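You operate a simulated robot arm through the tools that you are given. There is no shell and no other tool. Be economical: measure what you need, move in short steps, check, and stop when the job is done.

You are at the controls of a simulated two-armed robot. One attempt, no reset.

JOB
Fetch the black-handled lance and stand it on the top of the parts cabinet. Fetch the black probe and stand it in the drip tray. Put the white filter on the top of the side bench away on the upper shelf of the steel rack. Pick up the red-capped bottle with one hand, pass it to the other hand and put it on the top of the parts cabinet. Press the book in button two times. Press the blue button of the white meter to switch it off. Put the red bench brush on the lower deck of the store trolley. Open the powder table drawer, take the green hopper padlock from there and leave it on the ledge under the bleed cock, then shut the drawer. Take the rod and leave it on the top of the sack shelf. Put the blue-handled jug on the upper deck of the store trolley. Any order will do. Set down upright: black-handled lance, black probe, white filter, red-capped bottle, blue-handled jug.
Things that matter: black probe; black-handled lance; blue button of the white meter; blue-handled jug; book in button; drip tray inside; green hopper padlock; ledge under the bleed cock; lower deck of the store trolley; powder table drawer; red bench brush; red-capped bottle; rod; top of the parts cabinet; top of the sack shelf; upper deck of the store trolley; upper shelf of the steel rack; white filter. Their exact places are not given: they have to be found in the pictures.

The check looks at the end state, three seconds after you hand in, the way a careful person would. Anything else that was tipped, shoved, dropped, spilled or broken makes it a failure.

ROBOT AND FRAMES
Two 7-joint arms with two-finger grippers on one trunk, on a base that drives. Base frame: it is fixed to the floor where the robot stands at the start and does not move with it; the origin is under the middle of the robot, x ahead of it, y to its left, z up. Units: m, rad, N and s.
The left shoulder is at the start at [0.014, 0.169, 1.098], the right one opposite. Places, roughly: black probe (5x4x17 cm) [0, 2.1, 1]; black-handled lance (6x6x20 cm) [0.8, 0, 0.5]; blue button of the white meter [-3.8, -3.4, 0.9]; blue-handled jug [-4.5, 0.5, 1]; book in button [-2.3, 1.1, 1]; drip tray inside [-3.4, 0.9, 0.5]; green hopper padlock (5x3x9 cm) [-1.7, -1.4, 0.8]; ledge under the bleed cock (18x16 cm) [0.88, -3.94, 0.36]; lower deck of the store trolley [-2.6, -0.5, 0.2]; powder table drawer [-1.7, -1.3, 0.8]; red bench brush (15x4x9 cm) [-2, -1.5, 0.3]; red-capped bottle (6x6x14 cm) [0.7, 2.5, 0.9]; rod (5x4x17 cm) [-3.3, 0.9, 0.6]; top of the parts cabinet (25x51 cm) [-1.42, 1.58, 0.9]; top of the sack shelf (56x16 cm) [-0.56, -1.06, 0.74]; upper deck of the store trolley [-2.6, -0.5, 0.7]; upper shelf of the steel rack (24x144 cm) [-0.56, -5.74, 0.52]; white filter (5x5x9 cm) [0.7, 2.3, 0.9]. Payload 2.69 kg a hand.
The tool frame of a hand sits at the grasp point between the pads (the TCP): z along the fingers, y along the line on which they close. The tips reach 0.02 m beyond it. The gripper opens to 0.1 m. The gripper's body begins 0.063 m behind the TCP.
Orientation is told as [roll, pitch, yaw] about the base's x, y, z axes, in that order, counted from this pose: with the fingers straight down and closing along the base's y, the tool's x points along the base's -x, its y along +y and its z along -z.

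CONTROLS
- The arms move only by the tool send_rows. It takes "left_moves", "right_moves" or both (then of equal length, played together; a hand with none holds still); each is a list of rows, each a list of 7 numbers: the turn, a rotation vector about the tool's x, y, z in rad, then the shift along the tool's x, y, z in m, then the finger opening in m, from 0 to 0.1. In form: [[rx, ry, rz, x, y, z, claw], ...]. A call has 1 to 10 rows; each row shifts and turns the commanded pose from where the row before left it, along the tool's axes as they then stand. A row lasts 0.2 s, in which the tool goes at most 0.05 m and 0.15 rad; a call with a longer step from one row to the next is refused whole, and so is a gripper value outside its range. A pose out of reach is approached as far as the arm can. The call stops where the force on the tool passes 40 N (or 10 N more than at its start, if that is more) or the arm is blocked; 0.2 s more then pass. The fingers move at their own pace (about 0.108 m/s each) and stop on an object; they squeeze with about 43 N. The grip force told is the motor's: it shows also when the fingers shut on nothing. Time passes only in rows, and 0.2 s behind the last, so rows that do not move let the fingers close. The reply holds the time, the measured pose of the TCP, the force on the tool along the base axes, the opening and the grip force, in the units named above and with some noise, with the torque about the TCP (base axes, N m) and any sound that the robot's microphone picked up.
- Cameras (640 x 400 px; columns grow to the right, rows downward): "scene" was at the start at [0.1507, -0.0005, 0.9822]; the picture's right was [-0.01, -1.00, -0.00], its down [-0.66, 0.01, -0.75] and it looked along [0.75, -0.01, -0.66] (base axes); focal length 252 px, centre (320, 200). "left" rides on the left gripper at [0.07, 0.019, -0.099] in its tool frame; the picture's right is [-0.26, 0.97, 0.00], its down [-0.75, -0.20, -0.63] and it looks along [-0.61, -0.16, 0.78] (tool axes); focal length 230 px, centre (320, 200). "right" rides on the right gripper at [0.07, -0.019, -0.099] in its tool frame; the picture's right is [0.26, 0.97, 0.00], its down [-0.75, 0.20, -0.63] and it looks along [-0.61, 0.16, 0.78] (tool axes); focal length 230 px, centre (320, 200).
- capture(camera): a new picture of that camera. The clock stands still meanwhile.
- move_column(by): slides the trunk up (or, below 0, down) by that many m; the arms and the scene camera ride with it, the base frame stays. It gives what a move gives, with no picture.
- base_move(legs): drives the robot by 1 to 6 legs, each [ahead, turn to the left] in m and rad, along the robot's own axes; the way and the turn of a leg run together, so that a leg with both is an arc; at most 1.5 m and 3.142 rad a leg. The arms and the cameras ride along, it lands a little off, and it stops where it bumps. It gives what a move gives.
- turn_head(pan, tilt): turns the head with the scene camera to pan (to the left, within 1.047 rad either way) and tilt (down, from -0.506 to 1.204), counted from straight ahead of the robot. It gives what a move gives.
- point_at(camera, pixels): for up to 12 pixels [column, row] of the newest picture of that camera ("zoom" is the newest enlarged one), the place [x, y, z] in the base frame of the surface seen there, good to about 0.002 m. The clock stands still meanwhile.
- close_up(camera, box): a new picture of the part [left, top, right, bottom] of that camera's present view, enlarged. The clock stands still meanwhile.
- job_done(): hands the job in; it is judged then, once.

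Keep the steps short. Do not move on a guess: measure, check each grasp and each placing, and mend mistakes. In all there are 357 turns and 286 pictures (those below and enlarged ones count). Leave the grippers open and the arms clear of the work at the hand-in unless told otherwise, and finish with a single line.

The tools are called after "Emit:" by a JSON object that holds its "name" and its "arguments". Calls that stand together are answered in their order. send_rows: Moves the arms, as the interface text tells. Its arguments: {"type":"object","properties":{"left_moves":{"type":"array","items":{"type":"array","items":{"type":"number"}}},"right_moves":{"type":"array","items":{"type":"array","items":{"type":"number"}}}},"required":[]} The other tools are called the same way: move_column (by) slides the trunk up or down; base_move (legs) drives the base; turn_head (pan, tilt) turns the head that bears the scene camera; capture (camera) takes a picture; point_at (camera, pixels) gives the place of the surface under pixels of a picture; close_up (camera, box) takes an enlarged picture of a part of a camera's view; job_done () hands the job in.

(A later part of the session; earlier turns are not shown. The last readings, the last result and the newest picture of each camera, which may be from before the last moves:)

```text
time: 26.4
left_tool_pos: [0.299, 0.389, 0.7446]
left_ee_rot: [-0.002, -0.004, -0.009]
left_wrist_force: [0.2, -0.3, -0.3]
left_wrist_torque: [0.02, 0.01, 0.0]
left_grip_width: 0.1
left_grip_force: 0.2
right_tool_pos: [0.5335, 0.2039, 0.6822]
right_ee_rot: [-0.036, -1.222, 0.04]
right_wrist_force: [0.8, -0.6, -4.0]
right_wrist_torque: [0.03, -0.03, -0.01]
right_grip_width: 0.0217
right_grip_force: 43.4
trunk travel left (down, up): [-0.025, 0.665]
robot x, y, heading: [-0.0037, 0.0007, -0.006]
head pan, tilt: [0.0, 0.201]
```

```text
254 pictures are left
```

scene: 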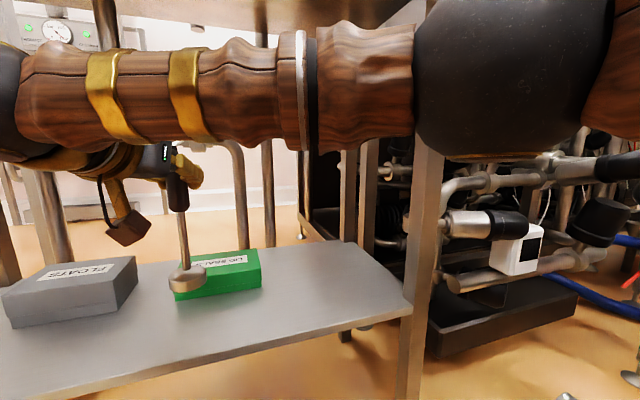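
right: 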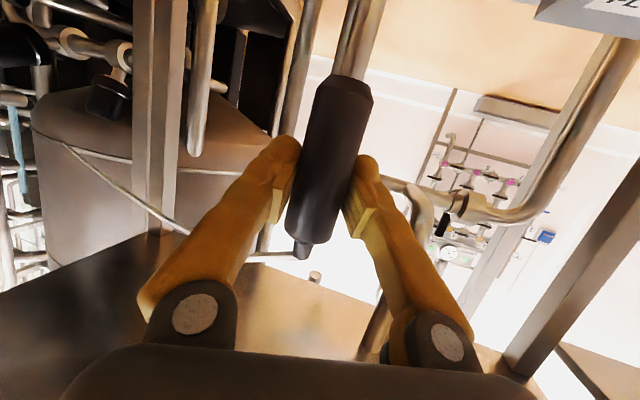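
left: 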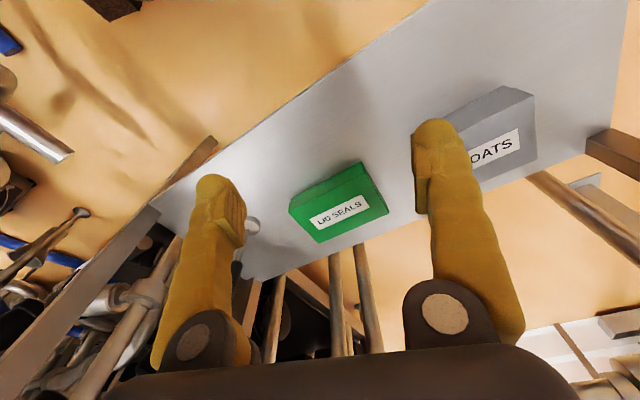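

The reach limit stops here. Geometry: backing 0.2 m keeps the tail clear of the leg (leg at 0.63,-0.20; tail passes it by), and then a left turn swings it clear. I back off 0.2.

Emit:
{"name": "base_move", "arguments": {"legs": [[-0.2, 0]]}}

Emit:
{"name": "turn_head", "arguments": {"pan": 0, "tilt": 0.3}}

Emit:
{"name": "capture", "arguments": {"camera": "scene"}}

Emit:
{"name": "capture", "arguments": {"camera": "right"}}

```text
time: 28.0
left_tool_pos: [0.0983, 0.3899, 0.745]
left_ee_rot: [0.0, -0.001, -0.008]
left_wrist_force: [0.5, 0.5, 0.3]
left_wrist_torque: [0.0, 0.03, 0.02]
left_grip_width: 0.0999
left_grip_force: 0.1
right_tool_pos: [0.3342, 0.2052, 0.6821]
right_ee_rot: [-0.037, -1.221, 0.039]
right_wrist_force: [-0.3, -0.2, -4.2]
right_wrist_torque: [0.0, -0.04, 0.01]
right_grip_width: 0.0213
right_grip_force: 42.8
trunk travel left (down, up): [-0.025, 0.665]
robot x, y, heading: [-0.2045, -0.0005, -0.002]
head pan, tilt: [0.0, 0.201]
```

```text
time: 28.7
left_tool_pos: [0.0846, 0.3893, 0.7379]
left_ee_rot: [-0.003, 0.024, -0.007]
left_wrist_force: [0.2, 0.1, 0.5]
left_wrist_torque: [-0.02, 0.03, -0.03]
left_grip_width: 0.0998
left_grip_force: 0.1
right_tool_pos: [0.3241, 0.2052, 0.6913]
right_ee_rot: [-0.037, -1.24, 0.041]
right_wrist_force: [-0.6, 0.0, -3.9]
right_wrist_torque: [0.0, 0.03, 0.02]
right_grip_width: 0.0215
right_grip_force: 42.7
trunk travel left (down, up): [-0.025, 0.665]
robot x, y, heading: [-0.2049, 0.003, -0.002]
head pan, tilt: [0.0, 0.3]
```

```text
253 pictures are left
```

scene: 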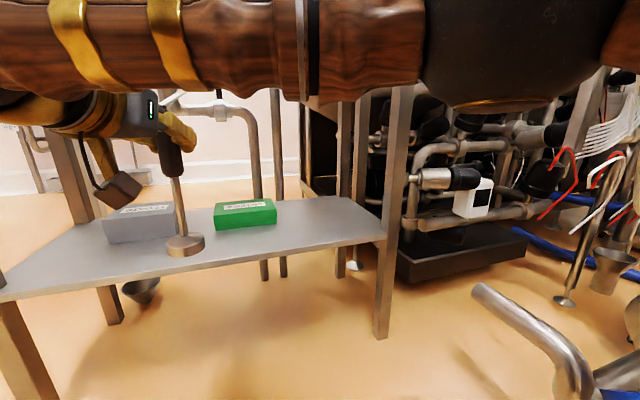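

```text
252 pictures are left
```

right: 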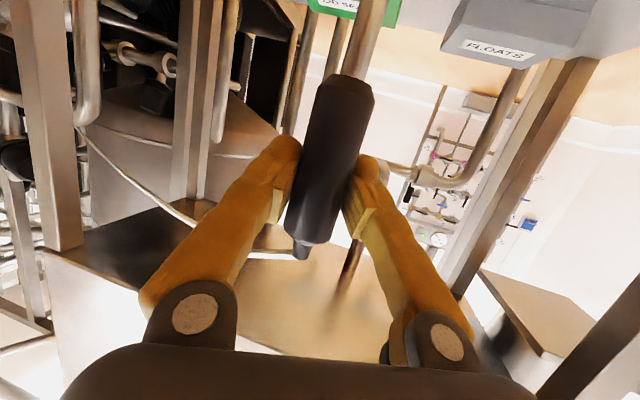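

The tail tip is just inside the leg at (75,130). I turn left 0.4.

Emit:
{"name": "base_move", "arguments": {"legs": [[0, 0.4]]}}

Emit:
{"name": "capture", "arguments": {"camera": "right"}}

Emit:
{"name": "capture", "arguments": {"camera": "scene"}}

```text
time: 30.3
left_tool_pos: [-0.0894, 0.4742, 0.7473]
left_ee_rot: [-0.003, -0.017, 0.397]
left_wrist_force: [-0.4, -0.4, -0.6]
left_wrist_torque: [0.01, 0.0, 0.02]
left_grip_width: 0.1
left_grip_force: 0.1
right_tool_pos: [0.2026, 0.3959, 0.6905]
right_ee_rot: [-0.039, -1.238, 0.445]
right_wrist_force: [-0.5, 0.6, -3.6]
right_wrist_torque: [-0.02, 0.0, -0.01]
right_grip_width: 0.0213
right_grip_force: 42.8
trunk travel left (down, up): [-0.025, 0.665]
robot x, y, heading: [-0.2066, -0.0001, 0.397]
head pan, tilt: [0.0, 0.3]
```

```text
251 pictures are left
```

right: 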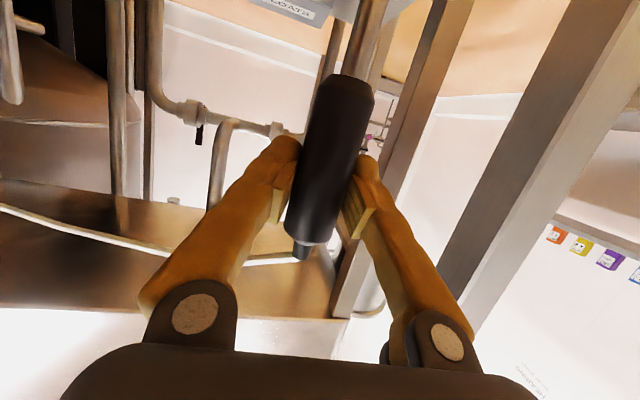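

```text
250 pictures are left
```

scene: 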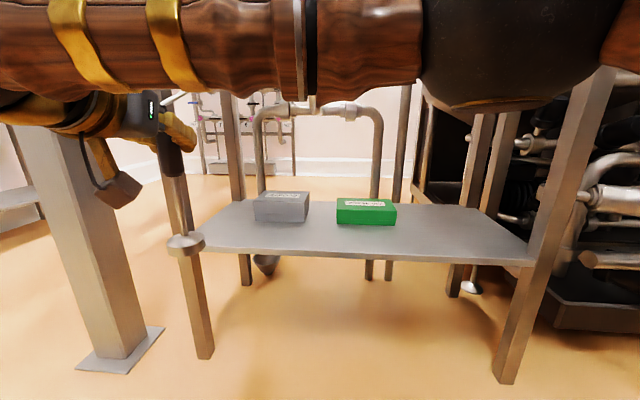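

Emit:
{"name": "point_at", "arguments": {"camera": "right", "pixels": [[5, 208], [30, 218], [60, 228], [100, 238], [140, 247], [265, 260], [285, 257]]}}

Emit:
{"name": "point_at", "arguments": {"camera": "scene", "pixels": [[85, 200], [110, 360], [200, 300], [185, 243], [176, 180]]}}

```text
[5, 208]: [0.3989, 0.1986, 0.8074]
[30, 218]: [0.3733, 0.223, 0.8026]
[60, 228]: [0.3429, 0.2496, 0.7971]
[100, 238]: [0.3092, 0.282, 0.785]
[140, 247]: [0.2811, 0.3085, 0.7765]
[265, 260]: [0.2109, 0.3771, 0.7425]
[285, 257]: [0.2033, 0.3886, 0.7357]
```

```text
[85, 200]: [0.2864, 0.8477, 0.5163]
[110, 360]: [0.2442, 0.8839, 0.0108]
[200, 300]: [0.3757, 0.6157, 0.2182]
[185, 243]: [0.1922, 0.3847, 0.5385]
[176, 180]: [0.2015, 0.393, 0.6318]
```

The tail keeps pointing at the same far place: it is a cable paying out toward something far right behind. I back off 0.4 m and look at it.

Emit:
{"name": "base_move", "arguments": {"legs": [[-0.4, 0]]}}

Emit:
{"name": "send_rows", "arguments": {"right_moves": [[0, 0, 0, 0.0, -0.045, 0, 0.0], [0, 0, 0, 0.0, -0.045, 0, 0.0], [0, 0, 0, 0.0, -0.045, 0, 0.0], [0, 0, 0, 0.0, -0.045, 0, 0.0], [0, 0, 0, 0.0, -0.045, 0, 0.0]]}}

Emit:
{"name": "turn_head", "arguments": {"pan": -0.3, "tilt": 0.1}}

Emit:
{"name": "capture", "arguments": {"camera": "scene"}}

Emit:
{"name": "capture", "arguments": {"camera": "right"}}

```text
time: 32.2
left_tool_pos: [-0.3669, 0.3561, 0.7285]
left_ee_rot: [-0.015, 0.061, 0.399]
left_wrist_force: [0.3, 0.7, 4.0]
left_wrist_torque: [-0.03, -0.03, 0.0]
left_grip_width: 0.0999
left_grip_force: 0.1
right_tool_pos: [-0.0618, 0.2832, 0.7098]
right_ee_rot: [-0.064, -1.28, 0.457]
right_wrist_force: [0.1, 1.1, -3.3]
right_wrist_torque: [-0.01, 0.04, -0.03]
right_grip_width: 0.0197
right_grip_force: 42.4
trunk travel left (down, up): [-0.025, 0.665]
robot x, y, heading: [-0.4393, -0.104, 0.408]
head pan, tilt: [0.0, 0.3]
stopped in leg 1: the robot was blocked; the commanded pose is now the measured one
```

```text
time: 33.4
left_tool_pos: [-0.3701, 0.3536, 0.72]
left_ee_rot: [-0.013, 0.107, 0.4]
left_wrist_force: [-0.5, 0.1, -1.0]
left_wrist_torque: [-0.03, -0.02, 0.03]
left_grip_width: 0.1
left_grip_force: 0.1
right_tool_pos: [0.0256, 0.0762, 0.7118]
right_ee_rot: [-0.058, -1.284, 0.46]
right_wrist_force: [-0.1, -0.6, -3.2]
right_wrist_torque: [-0.01, 0.03, -0.03]
right_grip_width: 0.0195
right_grip_force: 43.2
trunk travel left (down, up): [-0.025, 0.665]
robot x, y, heading: [-0.4425, -0.1013, 0.404]
head pan, tilt: [0.0, 0.3]
```

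```text
time: 34.2
left_tool_pos: [-0.3689, 0.3532, 0.7193]
left_ee_rot: [-0.01, 0.107, 0.399]
left_wrist_force: [-0.2, -0.6, 0.0]
left_wrist_torque: [0.04, 0.0, 0.02]
left_grip_width: 0.1004
left_grip_force: 0.0
right_tool_pos: [0.0267, 0.0771, 0.7122]
right_ee_rot: [-0.056, -1.285, 0.459]
right_wrist_force: [0.2, 0.6, -3.5]
right_wrist_torque: [-0.03, 0.02, -0.03]
right_grip_width: 0.0194
right_grip_force: 43.4
trunk travel left (down, up): [-0.025, 0.665]
robot x, y, heading: [-0.4419, -0.1047, 0.404]
head pan, tilt: [-0.3, 0.099]
```

```text
249 pictures are left
```

scene: 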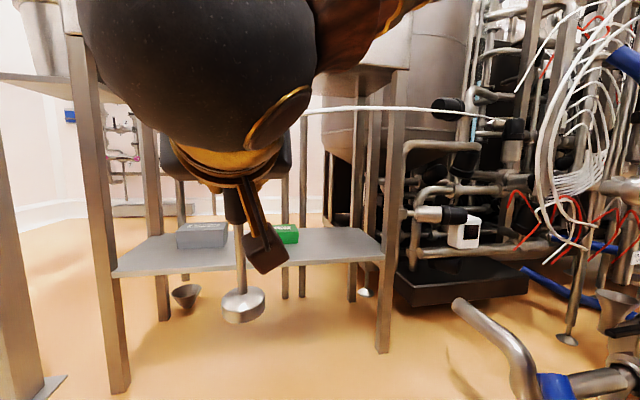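

```text
248 pictures are left
```

right: 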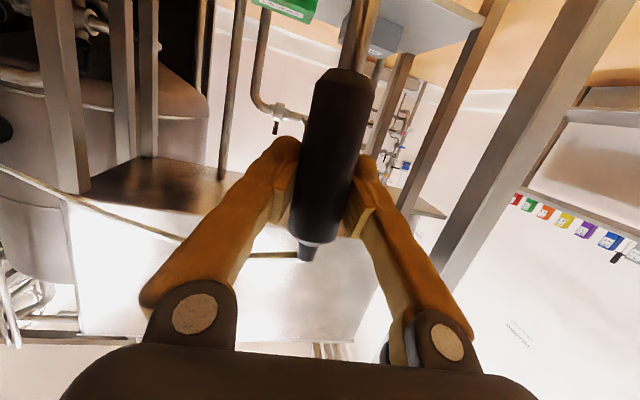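

The cable is seen from (300,110) to (500,122), ending at the machine's piping. I look closer there, and behind me later.

Emit:
{"name": "close_up", "arguments": {"camera": "scene", "box": [400, 60, 580, 180]}}

Emit:
{"name": "point_at", "arguments": {"camera": "scene", "pixels": [[305, 112], [340, 108], [400, 108], [450, 113], [480, 118], [494, 120], [504, 122], [514, 128], [240, 220], [240, 300], [452, 105]]}}

```text
3.33 times, centred on (490, 120) of scene
```

zoom: 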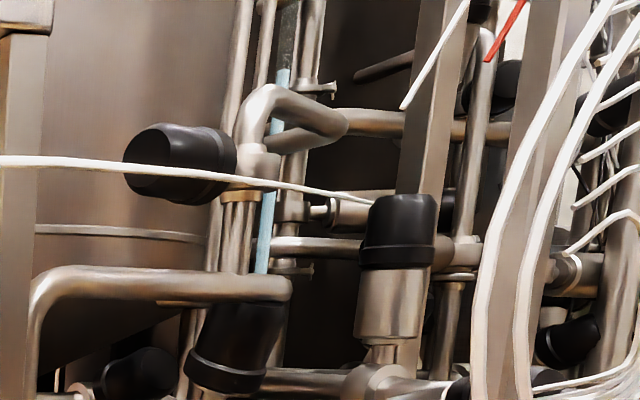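

```text
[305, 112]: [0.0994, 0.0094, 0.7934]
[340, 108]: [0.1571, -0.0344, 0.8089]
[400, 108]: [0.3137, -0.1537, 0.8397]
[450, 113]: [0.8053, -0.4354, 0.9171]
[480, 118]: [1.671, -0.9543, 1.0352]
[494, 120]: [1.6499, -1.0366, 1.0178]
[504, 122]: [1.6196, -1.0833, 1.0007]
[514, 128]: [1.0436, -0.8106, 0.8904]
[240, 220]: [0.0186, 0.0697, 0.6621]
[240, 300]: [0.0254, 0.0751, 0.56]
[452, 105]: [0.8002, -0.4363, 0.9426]
```

The cable is only a thin lead to the machine with no pull. The base was blocked going back; the left hand shifted, so the left elbow may touch something. I look to both sides.

Emit:
{"name": "turn_head", "arguments": {"pan": 1.04, "tilt": 0.3}}

Emit:
{"name": "capture", "arguments": {"camera": "scene"}}

Emit:
{"name": "turn_head", "arguments": {"pan": -1.04, "tilt": 0.3}}

Emit:
{"name": "capture", "arguments": {"camera": "scene"}}

Emit:
{"name": "capture", "arguments": {"camera": "left"}}

```text
time: 35.7
left_tool_pos: [-0.3702, 0.3545, 0.7209]
left_ee_rot: [-0.009, 0.108, 0.4]
left_wrist_force: [0.2, 0.7, -0.2]
left_wrist_torque: [0.01, 0.0, -0.05]
left_grip_width: 0.0999
left_grip_force: 0.1
right_tool_pos: [0.0251, 0.0767, 0.7131]
right_ee_rot: [-0.057, -1.284, 0.461]
right_wrist_force: [-0.2, -0.1, -3.9]
right_wrist_torque: [0.05, 0.02, -0.04]
right_grip_width: 0.0194
right_grip_force: 42.8
trunk travel left (down, up): [-0.025, 0.665]
robot x, y, heading: [-0.4479, -0.0992, 0.402]
head pan, tilt: [1.04, 0.3]
```

```text
246 pictures are left
```

scene: 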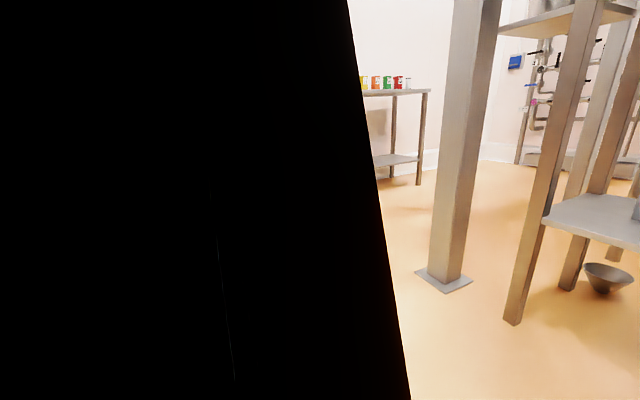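

```text
time: 37.6
left_tool_pos: [-0.3718, 0.3534, 0.7185]
left_ee_rot: [-0.01, 0.109, 0.4]
left_wrist_force: [0.0, -0.1, 0.4]
left_wrist_torque: [-0.01, 0.0, -0.02]
left_grip_width: 0.1
left_grip_force: 0.1
right_tool_pos: [0.0245, 0.0768, 0.7141]
right_ee_rot: [-0.058, -1.286, 0.46]
right_wrist_force: [-0.3, 0.0, -3.9]
right_wrist_torque: [0.03, 0.01, 0.03]
right_grip_width: 0.0194
right_grip_force: 43.0
trunk travel left (down, up): [-0.025, 0.665]
robot x, y, heading: [-0.4472, -0.1022, 0.404]
head pan, tilt: [-1.04, 0.3]
```

```text
245 pictures are left
```

scene: 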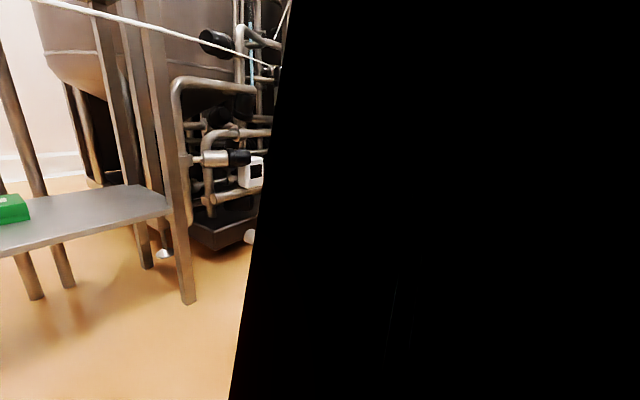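

```text
244 pictures are left
```

left: 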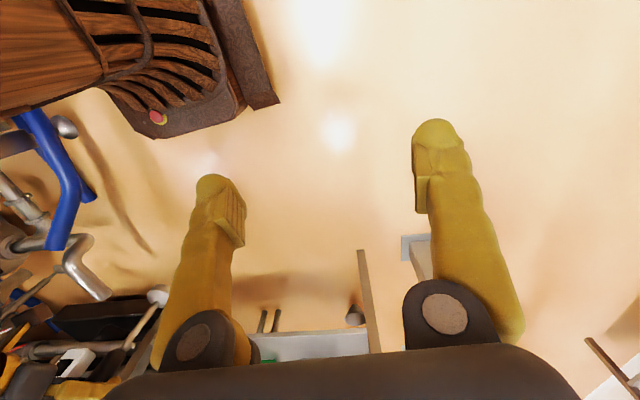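

I see nothing obvious. I drive ahead 0.1 to free the arm and check the left pose recovers.

Emit:
{"name": "base_move", "arguments": {"legs": [[0.1, 0]]}}

Emit:
{"name": "send_rows", "arguments": {"left_moves": [[0, 0, 0, -0.03, 0, 0, 0.1], [0, 0, 0, -0.03, 0, 0, 0.1], [0, 0, 0, -0.03, 0, 0, 0.1]]}}

```text
time: 38.8
left_tool_pos: [-0.2869, 0.3882, 0.7433]
left_ee_rot: [-0.009, -0.004, 0.4]
left_wrist_force: [-1.2, -0.1, -0.5]
left_wrist_torque: [0.03, -0.05, 0.0]
left_grip_width: 0.1001
left_grip_force: 0.0
right_tool_pos: [0.1033, 0.1088, 0.7234]
right_ee_rot: [-0.05, -1.307, 0.453]
right_wrist_force: [-1.1, -0.2, -2.2]
right_wrist_torque: [-0.04, 0.07, 0.01]
right_grip_width: 0.0192
right_grip_force: 42.8
trunk travel left (down, up): [-0.025, 0.665]
robot x, y, heading: [-0.3524, -0.0619, 0.406]
head pan, tilt: [-1.04, 0.3]
```

```text
time: 39.6
left_tool_pos: [-0.2137, 0.4175, 0.7498]
left_ee_rot: [-0.006, -0.019, 0.403]
left_wrist_force: [0.1, -0.2, -0.1]
left_wrist_torque: [-0.03, 0.02, -0.01]
left_grip_width: 0.0998
left_grip_force: 0.0
right_tool_pos: [0.093, 0.1053, 0.7305]
right_ee_rot: [-0.056, -1.322, 0.46]
right_wrist_force: [-0.3, -0.2, -2.4]
right_wrist_torque: [0.01, 0.02, 0.03]
right_grip_width: 0.0191
right_grip_force: 43.1
trunk travel left (down, up): [-0.025, 0.665]
robot x, y, heading: [-0.354, -0.0617, 0.407]
head pan, tilt: [-1.04, 0.3]
```

Emit:
{"name": "capture", "arguments": {"camera": "right"}}

Emit:
{"name": "turn_head", "arguments": {"pan": -0.2, "tilt": 0.4}}

Emit:
{"name": "capture", "arguments": {"camera": "scene"}}

```text
243 pictures are left
```

right: 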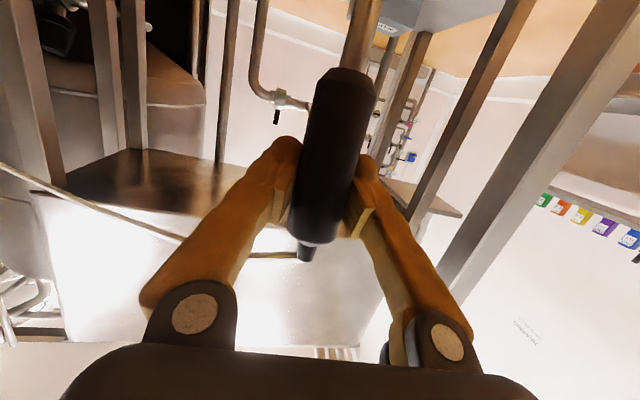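

```text
time: 40.8
left_tool_pos: [-0.2146, 0.4174, 0.7494]
left_ee_rot: [-0.005, -0.02, 0.401]
left_wrist_force: [0.5, 0.7, 0.2]
left_wrist_torque: [-0.03, 0.0, -0.03]
left_grip_width: 0.1001
left_grip_force: 0.1
right_tool_pos: [0.0927, 0.1051, 0.73]
right_ee_rot: [-0.054, -1.323, 0.457]
right_wrist_force: [0.6, 0.1, -2.8]
right_wrist_torque: [0.02, 0.04, -0.01]
right_grip_width: 0.0194
right_grip_force: 42.5
trunk travel left (down, up): [-0.025, 0.665]
robot x, y, heading: [-0.3514, -0.0618, 0.409]
head pan, tilt: [-0.201, 0.4]
```

```text
242 pictures are left
```

scene: 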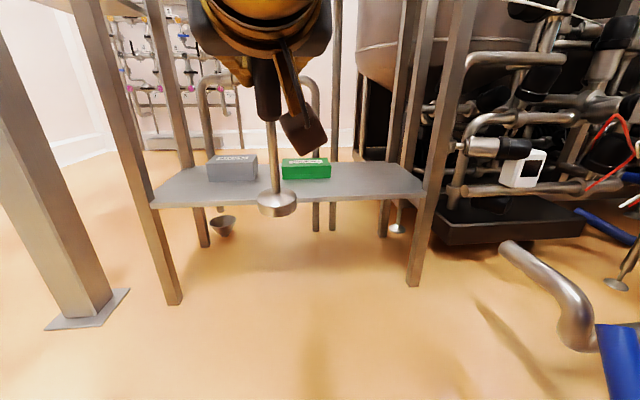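

The lance hangs upright in the hand. I raise the trunk 0.3 m, then turn left to see the way to the parts cabinet.

Emit:
{"name": "move_column", "arguments": {"by": 0.3}}

Emit:
{"name": "base_move", "arguments": {"legs": [[0, 0.9]]}}

Emit:
{"name": "turn_head", "arguments": {"pan": 0.0, "tilt": 0.35}}

Emit:
{"name": "capture", "arguments": {"camera": "scene"}}

```text
time: 43.8
left_tool_pos: [-0.2132, 0.4175, 1.0482]
left_ee_rot: [-0.007, -0.019, 0.402]
left_wrist_force: [0.3, -0.6, 0.3]
left_wrist_torque: [0.01, 0.03, -0.02]
left_grip_width: 0.0999
left_grip_force: 0.1
right_tool_pos: [0.094, 0.1053, 1.03]
right_ee_rot: [-0.056, -1.323, 0.46]
right_wrist_force: [-1.0, -0.1, -3.8]
right_wrist_torque: [-0.01, 0.04, 0.01]
right_grip_width: 0.019
right_grip_force: 43.1
trunk travel left (down, up): [-0.325, 0.365]
robot x, y, heading: [-0.3504, -0.0602, 0.408]
head pan, tilt: [-0.201, 0.4]
```

```text
time: 46.5
left_tool_pos: [-0.6408, 0.3481, 1.0494]
left_ee_rot: [-0.007, -0.019, 1.298]
left_wrist_force: [0.1, -0.5, 0.7]
left_wrist_torque: [-0.02, 0.01, 0.02]
left_grip_width: 0.1
left_grip_force: 0.0
right_tool_pos: [-0.2047, 0.3913, 1.0305]
right_ee_rot: [-0.055, -1.323, 1.355]
right_wrist_force: [0.5, 0.0, -3.6]
right_wrist_torque: [-0.01, 0.02, -0.01]
right_grip_width: 0.019
right_grip_force: 42.8
trunk travel left (down, up): [-0.325, 0.365]
robot x, y, heading: [-0.3488, -0.0649, 1.306]
head pan, tilt: [-0.201, 0.4]
```

```text
time: 47.3
left_tool_pos: [-0.6436, 0.3302, 1.0518]
left_ee_rot: [-0.006, -0.03, 1.297]
left_wrist_force: [0.6, 0.0, -1.2]
left_wrist_torque: [-0.01, 0.05, 0.0]
left_grip_width: 0.0998
left_grip_force: 0.1
right_tool_pos: [-0.2081, 0.3782, 1.0377]
right_ee_rot: [-0.062, -1.341, 1.36]
right_wrist_force: [0.4, 1.0, -3.5]
right_wrist_torque: [-0.03, 0.01, -0.01]
right_grip_width: 0.0191
right_grip_force: 42.3
trunk travel left (down, up): [-0.325, 0.365]
robot x, y, heading: [-0.3501, -0.0586, 1.306]
head pan, tilt: [0.0, 0.351]
```

```text
241 pictures are left
```

scene: 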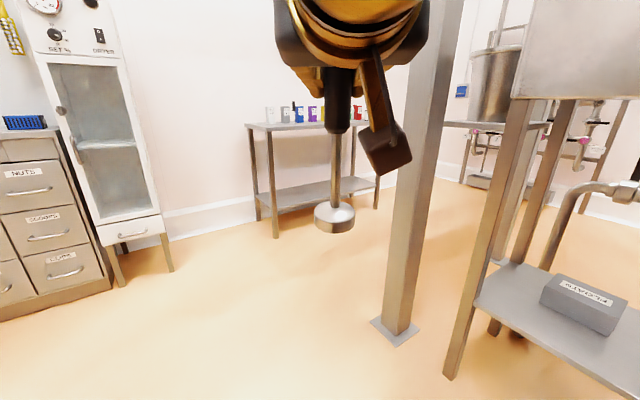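

I see the parts cabinet at the left (drawers NUTS, SCOOPS) and a bench with tins straight ahead. I turn left 0.8 to face the cabinet.

Emit:
{"name": "base_move", "arguments": {"legs": [[0, 0.8]]}}

Emit:
{"name": "capture", "arguments": {"camera": "scene"}}

```text
time: 49.8
left_tool_pos: [-0.8379, -0.0046, 1.0533]
left_ee_rot: [-0.01, -0.033, 2.104]
left_wrist_force: [0.0, 0.3, 0.2]
left_wrist_torque: [-0.03, 0.01, -0.03]
left_grip_width: 0.0998
left_grip_force: 0.0
right_tool_pos: [-0.5684, 0.3412, 1.0381]
right_ee_rot: [-0.062, -1.342, 2.17]
right_wrist_force: [0.0, -0.4, -3.6]
right_wrist_torque: [-0.04, -0.01, 0.02]
right_grip_width: 0.0189
right_grip_force: 43.4
trunk travel left (down, up): [-0.325, 0.365]
robot x, y, heading: [-0.3443, -0.061, 2.107]
head pan, tilt: [0.0, 0.351]
```

```text
240 pictures are left
```

scene: 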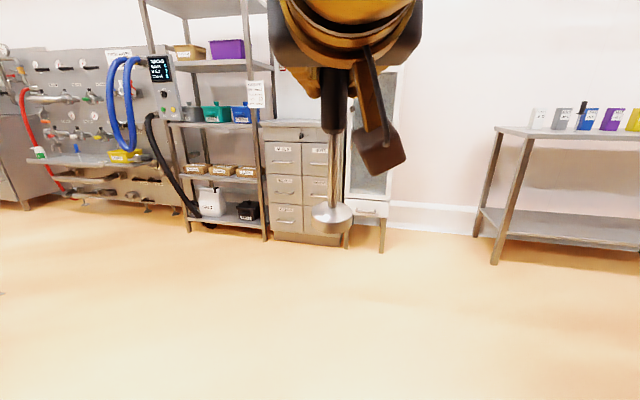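

Emit:
{"name": "point_at", "arguments": {"camera": "scene", "pixels": [[268, 122], [290, 123], [310, 123], [300, 140], [300, 210], [365, 180], [420, 240], [300, 300], [583, 118], [560, 128], [500, 130], [160, 70]]}}

Emit:
{"name": "close_up", "arguments": {"camera": "scene", "box": [120, 20, 420, 250]}}

Emit:
{"name": "close_up", "arguments": {"camera": "scene", "box": [480, 80, 640, 180]}}

```text
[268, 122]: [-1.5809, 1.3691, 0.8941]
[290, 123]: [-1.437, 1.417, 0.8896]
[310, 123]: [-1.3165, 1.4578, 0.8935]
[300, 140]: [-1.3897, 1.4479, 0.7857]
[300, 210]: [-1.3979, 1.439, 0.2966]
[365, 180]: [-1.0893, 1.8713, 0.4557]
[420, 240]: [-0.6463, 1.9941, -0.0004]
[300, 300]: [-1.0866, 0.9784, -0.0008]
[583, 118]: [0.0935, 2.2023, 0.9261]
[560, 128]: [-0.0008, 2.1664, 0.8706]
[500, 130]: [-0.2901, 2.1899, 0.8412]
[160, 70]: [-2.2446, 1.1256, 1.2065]
```

```text
1.74 times, centred on (270, 135) of scene
```

zoom: 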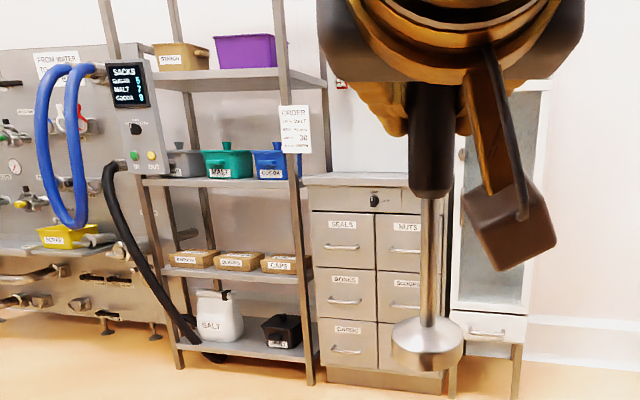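

```text
4.00 times, centred on (560, 130) of scene
```

zoom: 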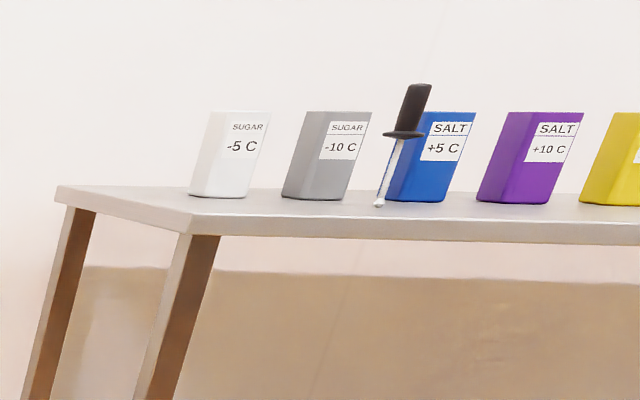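

The panel with IN/OUT buttons is at about (-2.24,1.13). The cabinet front edge runs from (-1.58,1.37) to (-1.3,1.46). I drive 0.7 m toward it and check the force on the lance.

Emit:
{"name": "base_move", "arguments": {"legs": [[0, 0.1], [0.7, 0]]}}

Emit:
{"name": "capture", "arguments": {"camera": "right"}}

```text
time: 54.3
left_tool_pos: [-1.2518, 0.5145, 1.0443]
left_ee_rot: [-0.008, 0.003, 2.191]
left_wrist_force: [0.4, -1.0, -0.4]
left_wrist_torque: [0.02, -0.02, -0.02]
left_grip_width: 0.1002
left_grip_force: 0.1
right_tool_pos: [-1.0149, 0.8864, 1.045]
right_ee_rot: [-0.073, -1.357, 2.265]
right_wrist_force: [0.2, -0.8, -4.2]
right_wrist_torque: [-0.02, -0.02, 0.01]
right_grip_width: 0.0189
right_grip_force: 42.7
trunk travel left (down, up): [-0.325, 0.365]
robot x, y, heading: [-0.7634, 0.5175, 2.194]
head pan, tilt: [0.0, 0.351]
```

```text
237 pictures are left
```

right: 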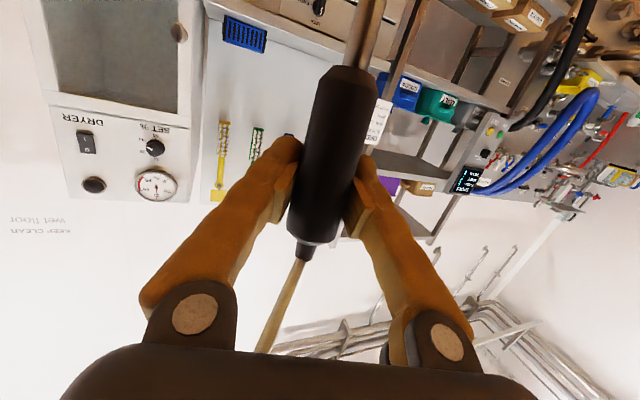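

No pull. There's a blue item on the cabinet top at (245,33). I measure the top.

Emit:
{"name": "close_up", "arguments": {"camera": "right", "box": [190, 0, 420, 140]}}

Emit:
{"name": "point_at", "arguments": {"camera": "right", "pixels": [[245, 33], [230, 45], [265, 45], [215, 100], [290, 60], [300, 110], [220, 20], [330, 45], [222, 150], [390, 60]]}}

```text
2.78 times, centred on (305, 70) of right
```

zoom: 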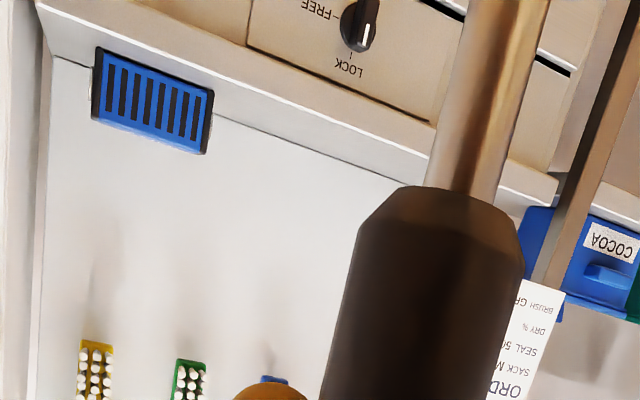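

```text
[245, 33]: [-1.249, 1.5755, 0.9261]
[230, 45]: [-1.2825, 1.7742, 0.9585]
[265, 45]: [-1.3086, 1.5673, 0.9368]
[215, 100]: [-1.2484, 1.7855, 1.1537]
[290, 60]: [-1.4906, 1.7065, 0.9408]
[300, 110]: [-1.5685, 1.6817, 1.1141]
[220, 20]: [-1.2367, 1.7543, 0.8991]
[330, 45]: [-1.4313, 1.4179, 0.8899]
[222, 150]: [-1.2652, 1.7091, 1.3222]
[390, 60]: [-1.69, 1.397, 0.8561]
```

I raise the trunk 0.1 so the foot clears the top (0.895), then drive to stand in front of the cabinet.

Emit:
{"name": "move_column", "arguments": {"by": 0.1}}

Emit:
{"name": "base_move", "arguments": {"legs": [[0, 0.173], [0.71, 0], [0, -0.47]]}}

Emit:
{"name": "turn_head", "arguments": {"pan": 0.0, "tilt": 0.55}}

Emit:
{"name": "capture", "arguments": {"camera": "scene"}}

Emit:
{"name": "capture", "arguments": {"camera": "right"}}

```text
time: 55.6
left_tool_pos: [-1.2401, 0.4997, 1.1356]
left_ee_rot: [-0.012, 0.043, 2.189]
left_wrist_force: [0.0, -0.6, -0.2]
left_wrist_torque: [-0.01, -0.01, 0.02]
left_grip_width: 0.1
left_grip_force: 0.1
right_tool_pos: [-1.0055, 0.8738, 1.1525]
right_ee_rot: [-0.086, -1.374, 2.279]
right_wrist_force: [0.0, -0.9, -3.1]
right_wrist_torque: [-0.05, -0.03, 0.03]
right_grip_width: 0.0186
right_grip_force: 42.8
trunk travel left (down, up): [-0.425, 0.265]
robot x, y, heading: [-0.7643, 0.5128, 2.195]
head pan, tilt: [0.0, 0.351]
```

```text
time: 61.5
left_tool_pos: [-1.7268, 1.1343, 1.1462]
left_ee_rot: [-0.011, -0.004, 1.886]
left_wrist_force: [0.1, 0.3, 0.4]
left_wrist_torque: [0.01, 0.0, 0.02]
left_grip_width: 0.0998
left_grip_force: 0.1
right_tool_pos: [-1.3894, 1.4177, 1.1525]
right_ee_rot: [-0.082, -1.374, 1.972]
right_wrist_force: [0.6, -0.5, -3.3]
right_wrist_torque: [-0.03, -0.01, 0.03]
right_grip_width: 0.0186
right_grip_force: 42.9
trunk travel left (down, up): [-0.425, 0.265]
robot x, y, heading: [-1.2736, 1.0023, 1.887]
head pan, tilt: [0.0, 0.351]
```

```text
time: 62.3
left_tool_pos: [-1.7201, 1.1142, 1.1387]
left_ee_rot: [-0.012, 0.034, 1.885]
left_wrist_force: [-0.4, -0.4, 0.6]
left_wrist_torque: [0.01, -0.04, -0.03]
left_grip_width: 0.1
left_grip_force: 0.0
right_tool_pos: [-1.3851, 1.4005, 1.1591]
right_ee_rot: [-0.102, -1.391, 1.992]
right_wrist_force: [0.2, 0.9, -2.7]
right_wrist_torque: [-0.07, -0.03, -0.01]
right_grip_width: 0.0185
right_grip_force: 42.8
trunk travel left (down, up): [-0.425, 0.265]
robot x, y, heading: [-1.2749, 1.0082, 1.889]
head pan, tilt: [0.0, 0.55]
```

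```text
235 pictures are left
```

scene: 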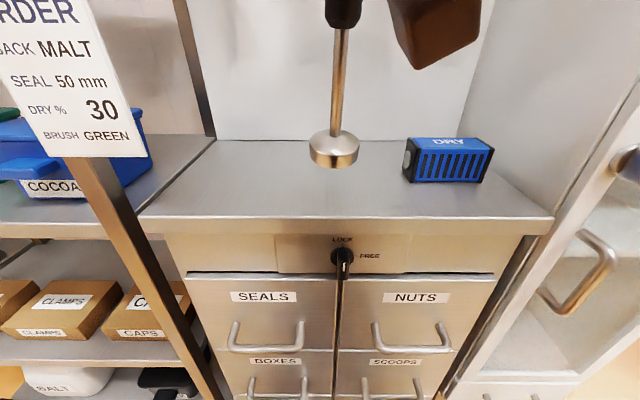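

```text
234 pictures are left
```

right: 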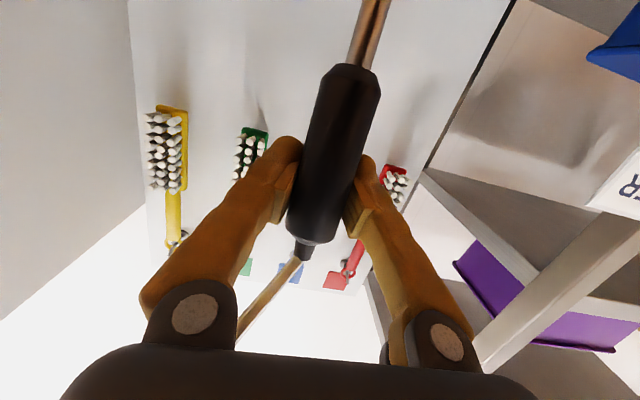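

The lance is over the front of the top. I measure its stem for tilt and position.

Emit:
{"name": "close_up", "arguments": {"camera": "scene", "box": [260, 0, 420, 180]}}

Emit:
{"name": "point_at", "arguments": {"camera": "scene", "pixels": [[341, 35], [340, 60], [338, 90], [336, 120], [334, 152], [334, 163], [310, 180], [334, 195], [250, 150], [450, 145]]}}

```text
2.22 times, centred on (340, 90) of scene
```

zoom: 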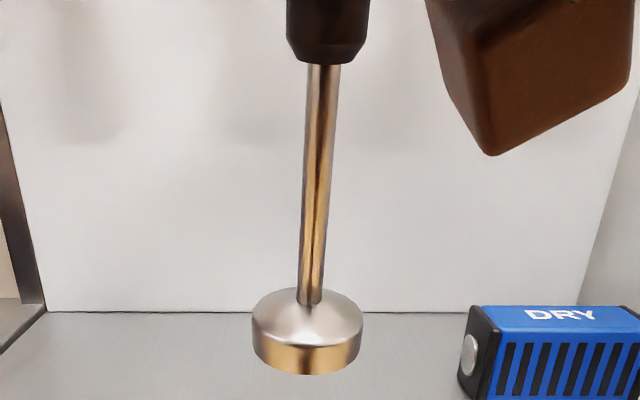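

```text
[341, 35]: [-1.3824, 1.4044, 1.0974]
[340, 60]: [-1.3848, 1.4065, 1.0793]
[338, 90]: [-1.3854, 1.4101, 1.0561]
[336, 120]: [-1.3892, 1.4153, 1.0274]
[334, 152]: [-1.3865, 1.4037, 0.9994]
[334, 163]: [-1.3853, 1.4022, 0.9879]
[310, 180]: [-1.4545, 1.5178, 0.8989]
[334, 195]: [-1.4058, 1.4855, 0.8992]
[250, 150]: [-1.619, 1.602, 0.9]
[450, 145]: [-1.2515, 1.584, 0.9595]
```

The stem tilts about 0.17 rad (bottom ahead), matching the hand's pitch drift from −1.22 to −1.39. I turn it back +0.15 about tool y and check.

Emit:
{"name": "send_rows", "arguments": {"right_moves": [[0, 0.08, 0, 0, 0, 0.0, 0.0], [0, 0.08, 0, 0, 0, 0.0, 0.0], [0, 0, 0, 0, 0, 0.0, 0.0]]}}

```text
time: 63.1
left_tool_pos: [-1.7187, 1.115, 1.1385]
left_ee_rot: [-0.013, 0.033, 1.887]
left_wrist_force: [0.3, -0.5, 0.6]
left_wrist_torque: [0.01, 0.0, 0.02]
left_grip_width: 0.0999
left_grip_force: 0.1
right_tool_pos: [-1.3838, 1.4005, 1.1596]
right_ee_rot: [-0.052, -1.232, 1.941]
right_wrist_force: [0.1, -0.2, -4.1]
right_wrist_torque: [-0.02, -0.02, -0.02]
right_grip_width: 0.0187
right_grip_force: 42.8
trunk travel left (down, up): [-0.425, 0.265]
robot x, y, heading: [-1.2681, 1.0065, 1.894]
head pan, tilt: [0.0, 0.55]
```

Pitch restored. Now forward 0.175 m level over the top.

Emit:
{"name": "send_rows", "arguments": {"right_moves": [[0, 0, 0, -0.0146, 0, 0.0413, 0.0], [0, 0, 0, -0.0146, 0, 0.0413, 0.0], [0, 0, 0, -0.0146, 0, 0.0413, 0.0], [0, 0, 0, -0.0146, 0, 0.0413, 0.0], [0, 0, 0, 0, 0, 0.0, 0.0]]}}

Emit:
{"name": "capture", "arguments": {"camera": "scene"}}

```text
time: 64.3
left_tool_pos: [-1.7201, 1.1139, 1.1381]
left_ee_rot: [-0.014, 0.032, 1.885]
left_wrist_force: [0.5, -0.3, -0.1]
left_wrist_torque: [0.01, 0.0, 0.01]
left_grip_width: 0.0998
left_grip_force: 0.1
right_tool_pos: [-1.4393, 1.5667, 1.16]
right_ee_rot: [-0.05, -1.232, 1.939]
right_wrist_force: [-0.2, -0.4, -3.7]
right_wrist_torque: [0.02, -0.04, 0.01]
right_grip_width: 0.0184
right_grip_force: 42.7
trunk travel left (down, up): [-0.425, 0.265]
robot x, y, heading: [-1.2686, 1.0073, 1.891]
head pan, tilt: [0.0, 0.55]
```

```text
232 pictures are left
```

scene: 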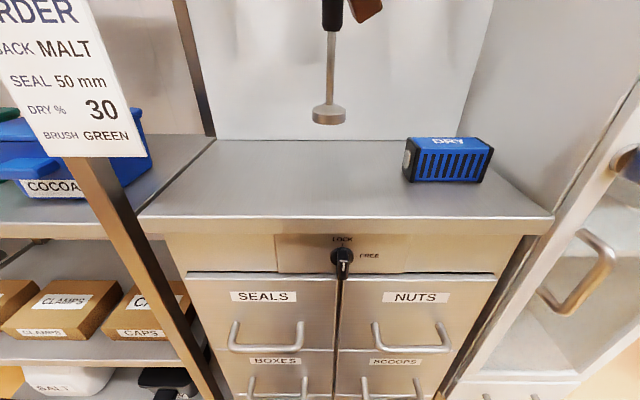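

Down 0.07, then check.

Emit:
{"name": "send_rows", "arguments": {"right_moves": [[0, 0, 0, 0.022, 0, 0.0077, 0.0], [0, 0, 0, 0.022, 0, 0.0077, 0.0], [0, 0, 0, 0.022, 0, 0.0077, 0.0], [0, 0, 0, 0.0, 0, 0.0, 0.0]]}}

Emit:
{"name": "close_up", "arguments": {"camera": "scene", "box": [240, 20, 440, 200]}}

```text
time: 65.3
left_tool_pos: [-1.7195, 1.1147, 1.1392]
left_ee_rot: [-0.014, 0.032, 1.886]
left_wrist_force: [0.5, -0.1, 1.3]
left_wrist_torque: [0.01, 0.0, 0.0]
left_grip_width: 0.1001
left_grip_force: 0.0
right_tool_pos: [-1.438, 1.5668, 1.091]
right_ee_rot: [-0.05, -1.232, 1.938]
right_wrist_force: [0.0, -0.5, -3.4]
right_wrist_torque: [-0.01, 0.0, 0.01]
right_grip_width: 0.0186
right_grip_force: 43.1
trunk travel left (down, up): [-0.425, 0.265]
robot x, y, heading: [-1.269, 1.0049, 1.894]
head pan, tilt: [0.0, 0.55]
```

```text
2.22 times, centred on (340, 110) of scene
```

zoom: 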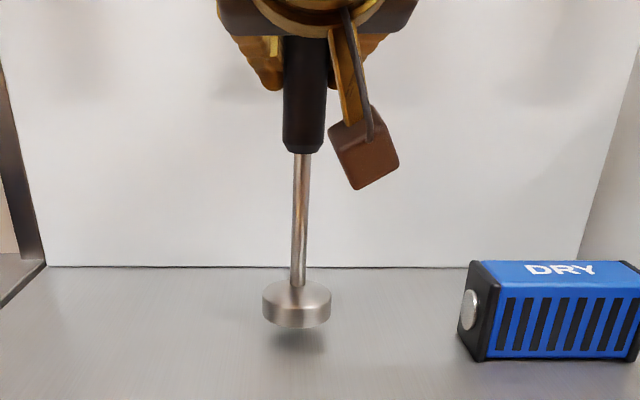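

Foot is just above the surface (~0.015). I lower in 4 mm steps.

Emit:
{"name": "send_rows", "arguments": {"right_moves": [[0, 0, 0, 0.0076, 0, 0.0027, 0.0], [0, 0, 0, 0.0038, 0, 0.0013, 0.0], [0, 0, 0, 0.0, 0, 0.0, 0.0]]}}

Emit:
{"name": "close_up", "arguments": {"camera": "scene", "box": [240, 20, 440, 200]}}

```text
time: 66.1
left_tool_pos: [-1.7204, 1.1148, 1.1382]
left_ee_rot: [-0.012, 0.033, 1.887]
left_wrist_force: [0.2, 0.1, 0.5]
left_wrist_torque: [0.01, -0.04, 0.03]
left_grip_width: 0.1
left_grip_force: 0.1
right_tool_pos: [-1.4384, 1.5678, 1.0773]
right_ee_rot: [-0.051, -1.232, 1.938]
right_wrist_force: [-0.4, 0.2, -3.5]
right_wrist_torque: [0.02, -0.01, -0.01]
right_grip_width: 0.0184
right_grip_force: 42.9
trunk travel left (down, up): [-0.425, 0.265]
robot x, y, heading: [-1.2709, 1.0054, 1.893]
head pan, tilt: [0.0, 0.55]
```

```text
2.22 times, centred on (340, 110) of scene
```

zoom: 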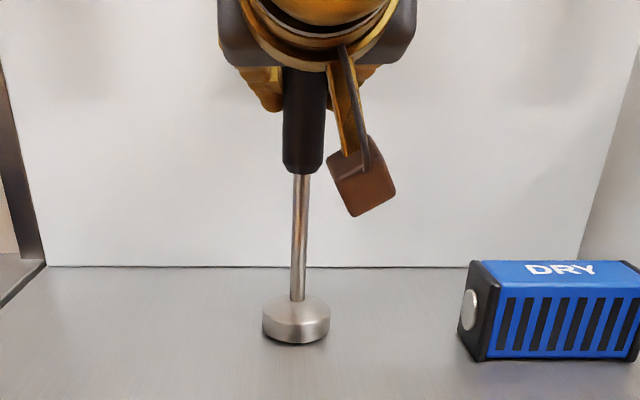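

Emit:
{"name": "send_rows", "arguments": {"right_moves": [[0, 0, 0, 0.0028, 0, 0.001, 0.0], [0, 0, 0, 0.0, 0, 0.0, 0.0]]}}

Emit:
{"name": "close_up", "arguments": {"camera": "scene", "box": [260, 130, 400, 190]}}

```text
time: 66.7
left_tool_pos: [-1.7204, 1.1145, 1.1391]
left_ee_rot: [-0.013, 0.034, 1.886]
left_wrist_force: [-0.8, 0.2, 0.3]
left_wrist_torque: [-0.01, 0.01, 0.0]
left_grip_width: 0.1
left_grip_force: 0.1
right_tool_pos: [-1.4389, 1.5665, 1.0742]
right_ee_rot: [-0.052, -1.236, 1.943]
right_wrist_force: [-0.8, -0.3, 2.7]
right_wrist_torque: [-0.17, -0.09, 0.03]
right_grip_width: 0.0185
right_grip_force: 42.3
trunk travel left (down, up): [-0.425, 0.265]
robot x, y, heading: [-1.2697, 1.0023, 1.892]
head pan, tilt: [0.0, 0.55]
```

```text
4.57 times, centred on (330, 160) of scene
```

zoom: 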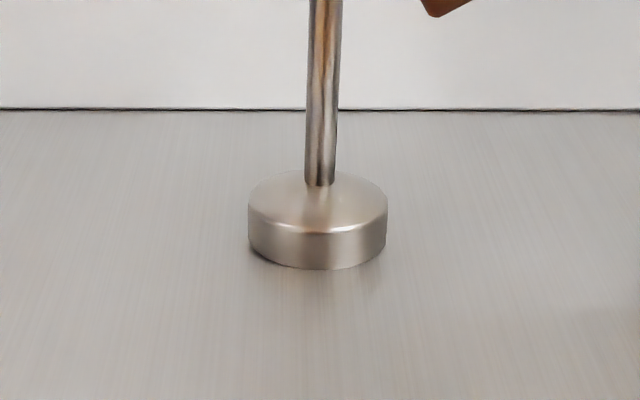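

Contact: force turned to +2.7 N. I open the fingers and look.

Emit:
{"name": "send_rows", "arguments": {"right_moves": [[0, 0, 0, 0, 0, 0, 0.03], [0, 0, 0, 0, 0, 0, 0.06], [0, 0, 0, 0, 0, 0, 0.09]]}}

Emit:
{"name": "capture", "arguments": {"camera": "scene"}}

Emit:
{"name": "capture", "arguments": {"camera": "right"}}

```text
time: 67.5
left_tool_pos: [-1.7201, 1.1153, 1.1375]
left_ee_rot: [-0.012, 0.033, 1.887]
left_wrist_force: [0.2, -0.2, -0.2]
left_wrist_torque: [-0.04, 0.0, 0.0]
left_grip_width: 0.1002
left_grip_force: 0.0
right_tool_pos: [-1.4387, 1.5674, 1.0754]
right_ee_rot: [-0.052, -1.231, 1.939]
right_wrist_force: [0.3, 0.0, -0.6]
right_wrist_torque: [-0.04, 0.01, -0.02]
right_grip_width: 0.0899
right_grip_force: 0.1
trunk travel left (down, up): [-0.425, 0.265]
robot x, y, heading: [-1.2726, 1.0044, 1.893]
head pan, tilt: [0.0, 0.55]
```

```text
228 pictures are left
```

scene: 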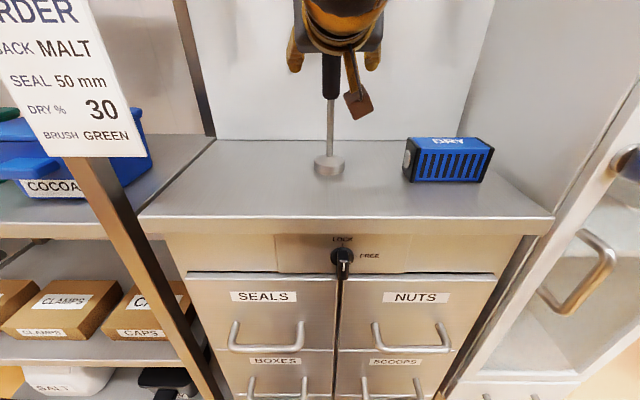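

```text
227 pictures are left
```

right: 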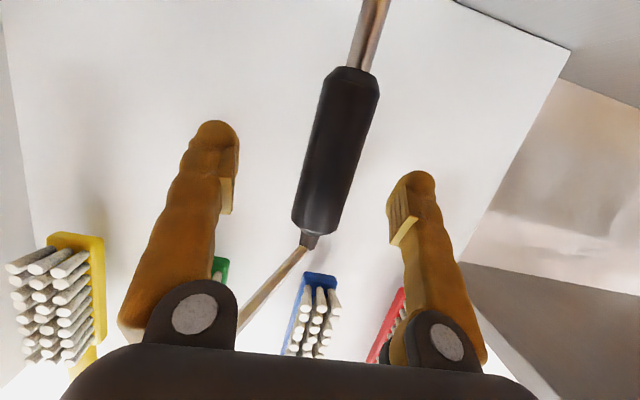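

The lance stands by itself. I withdraw 0.1 m along the fingers and check.

Emit:
{"name": "send_rows", "arguments": {"right_moves": [[0, 0, 0, 0, 0, -0.03, 0.1], [0, 0, 0, 0, 0, -0.03, 0.1], [0, 0, 0, 0, 0, -0.04, 0.1], [0, 0, 0, 0, 0, -0.04, 0.1]]}}

Emit:
{"name": "capture", "arguments": {"camera": "scene"}}

Emit:
{"name": "capture", "arguments": {"camera": "right"}}

```text
time: 68.5
left_tool_pos: [-1.7192, 1.1141, 1.1386]
left_ee_rot: [-0.011, 0.034, 1.887]
left_wrist_force: [0.1, -0.2, -0.7]
left_wrist_torque: [-0.01, 0.02, 0.03]
left_grip_width: 0.1001
left_grip_force: 0.2
right_tool_pos: [-1.3961, 1.4425, 1.1214]
right_ee_rot: [-0.05, -1.233, 1.938]
right_wrist_force: [-0.3, -0.1, 0.2]
right_wrist_torque: [0.02, 0.01, 0.02]
right_grip_width: 0.0998
right_grip_force: 0.1
trunk travel left (down, up): [-0.425, 0.265]
robot x, y, heading: [-1.2701, 1.0051, 1.893]
head pan, tilt: [0.0, 0.55]
```

```text
226 pictures are left
```

scene: 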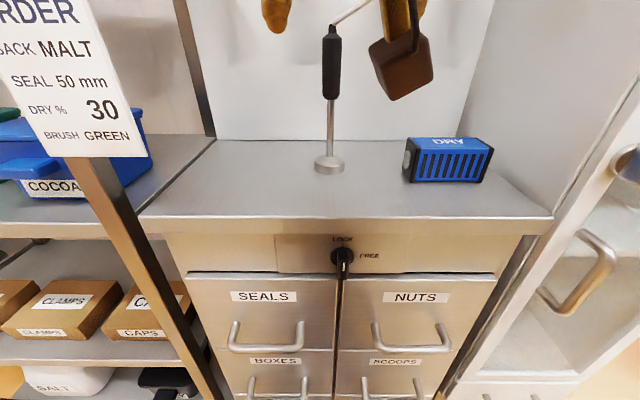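

```text
225 pictures are left
```

right: 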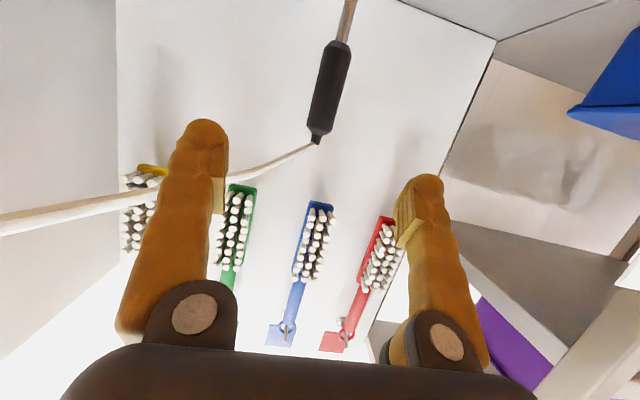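

The lance stands; the cable drapes off to the right. I back off 0.2 m and check that nothing is dragged.

Emit:
{"name": "base_move", "arguments": {"legs": [[-0.2, 0]]}}

Emit:
{"name": "turn_head", "arguments": {"pan": 0.0, "tilt": 0.3}}

Emit:
{"name": "capture", "arguments": {"camera": "scene"}}

```text
time: 70.0
left_tool_pos: [-1.657, 0.9305, 1.139]
left_ee_rot: [-0.011, 0.03, 1.881]
left_wrist_force: [0.8, -0.7, -0.6]
left_wrist_torque: [0.03, -0.01, 0.03]
left_grip_width: 0.1
left_grip_force: 0.0
right_tool_pos: [-1.3326, 1.2587, 1.1207]
right_ee_rot: [-0.052, -1.232, 1.939]
right_wrist_force: [0.4, -0.6, -0.1]
right_wrist_torque: [-0.02, 0.01, 0.02]
right_grip_width: 0.0999
right_grip_force: 0.0
trunk travel left (down, up): [-0.425, 0.265]
robot x, y, heading: [-1.2125, 0.82, 1.888]
head pan, tilt: [0.0, 0.55]
```

```text
time: 70.8
left_tool_pos: [-1.6524, 0.912, 1.1333]
left_ee_rot: [-0.015, 0.068, 1.882]
left_wrist_force: [-0.2, 0.4, 0.0]
left_wrist_torque: [0.02, 0.0, 0.01]
left_grip_width: 0.1
left_grip_force: 0.1
right_tool_pos: [-1.3275, 1.2442, 1.1284]
right_ee_rot: [-0.062, -1.246, 1.944]
right_wrist_force: [0.1, 0.2, 0.9]
right_wrist_torque: [-0.01, -0.02, -0.01]
right_grip_width: 0.1001
right_grip_force: 0.0
trunk travel left (down, up): [-0.425, 0.265]
robot x, y, heading: [-1.2112, 0.8193, 1.889]
head pan, tilt: [0.0, 0.3]
```

```text
224 pictures are left
```

scene: 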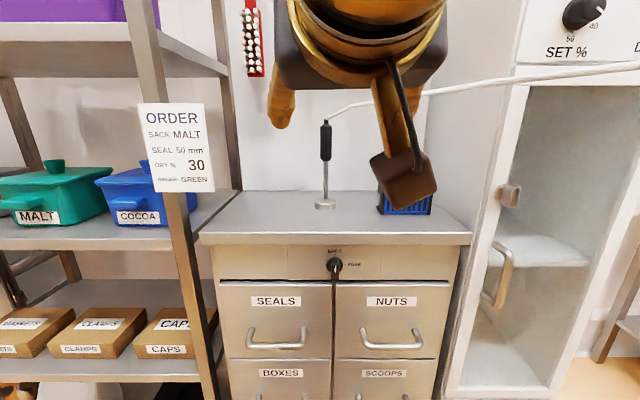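

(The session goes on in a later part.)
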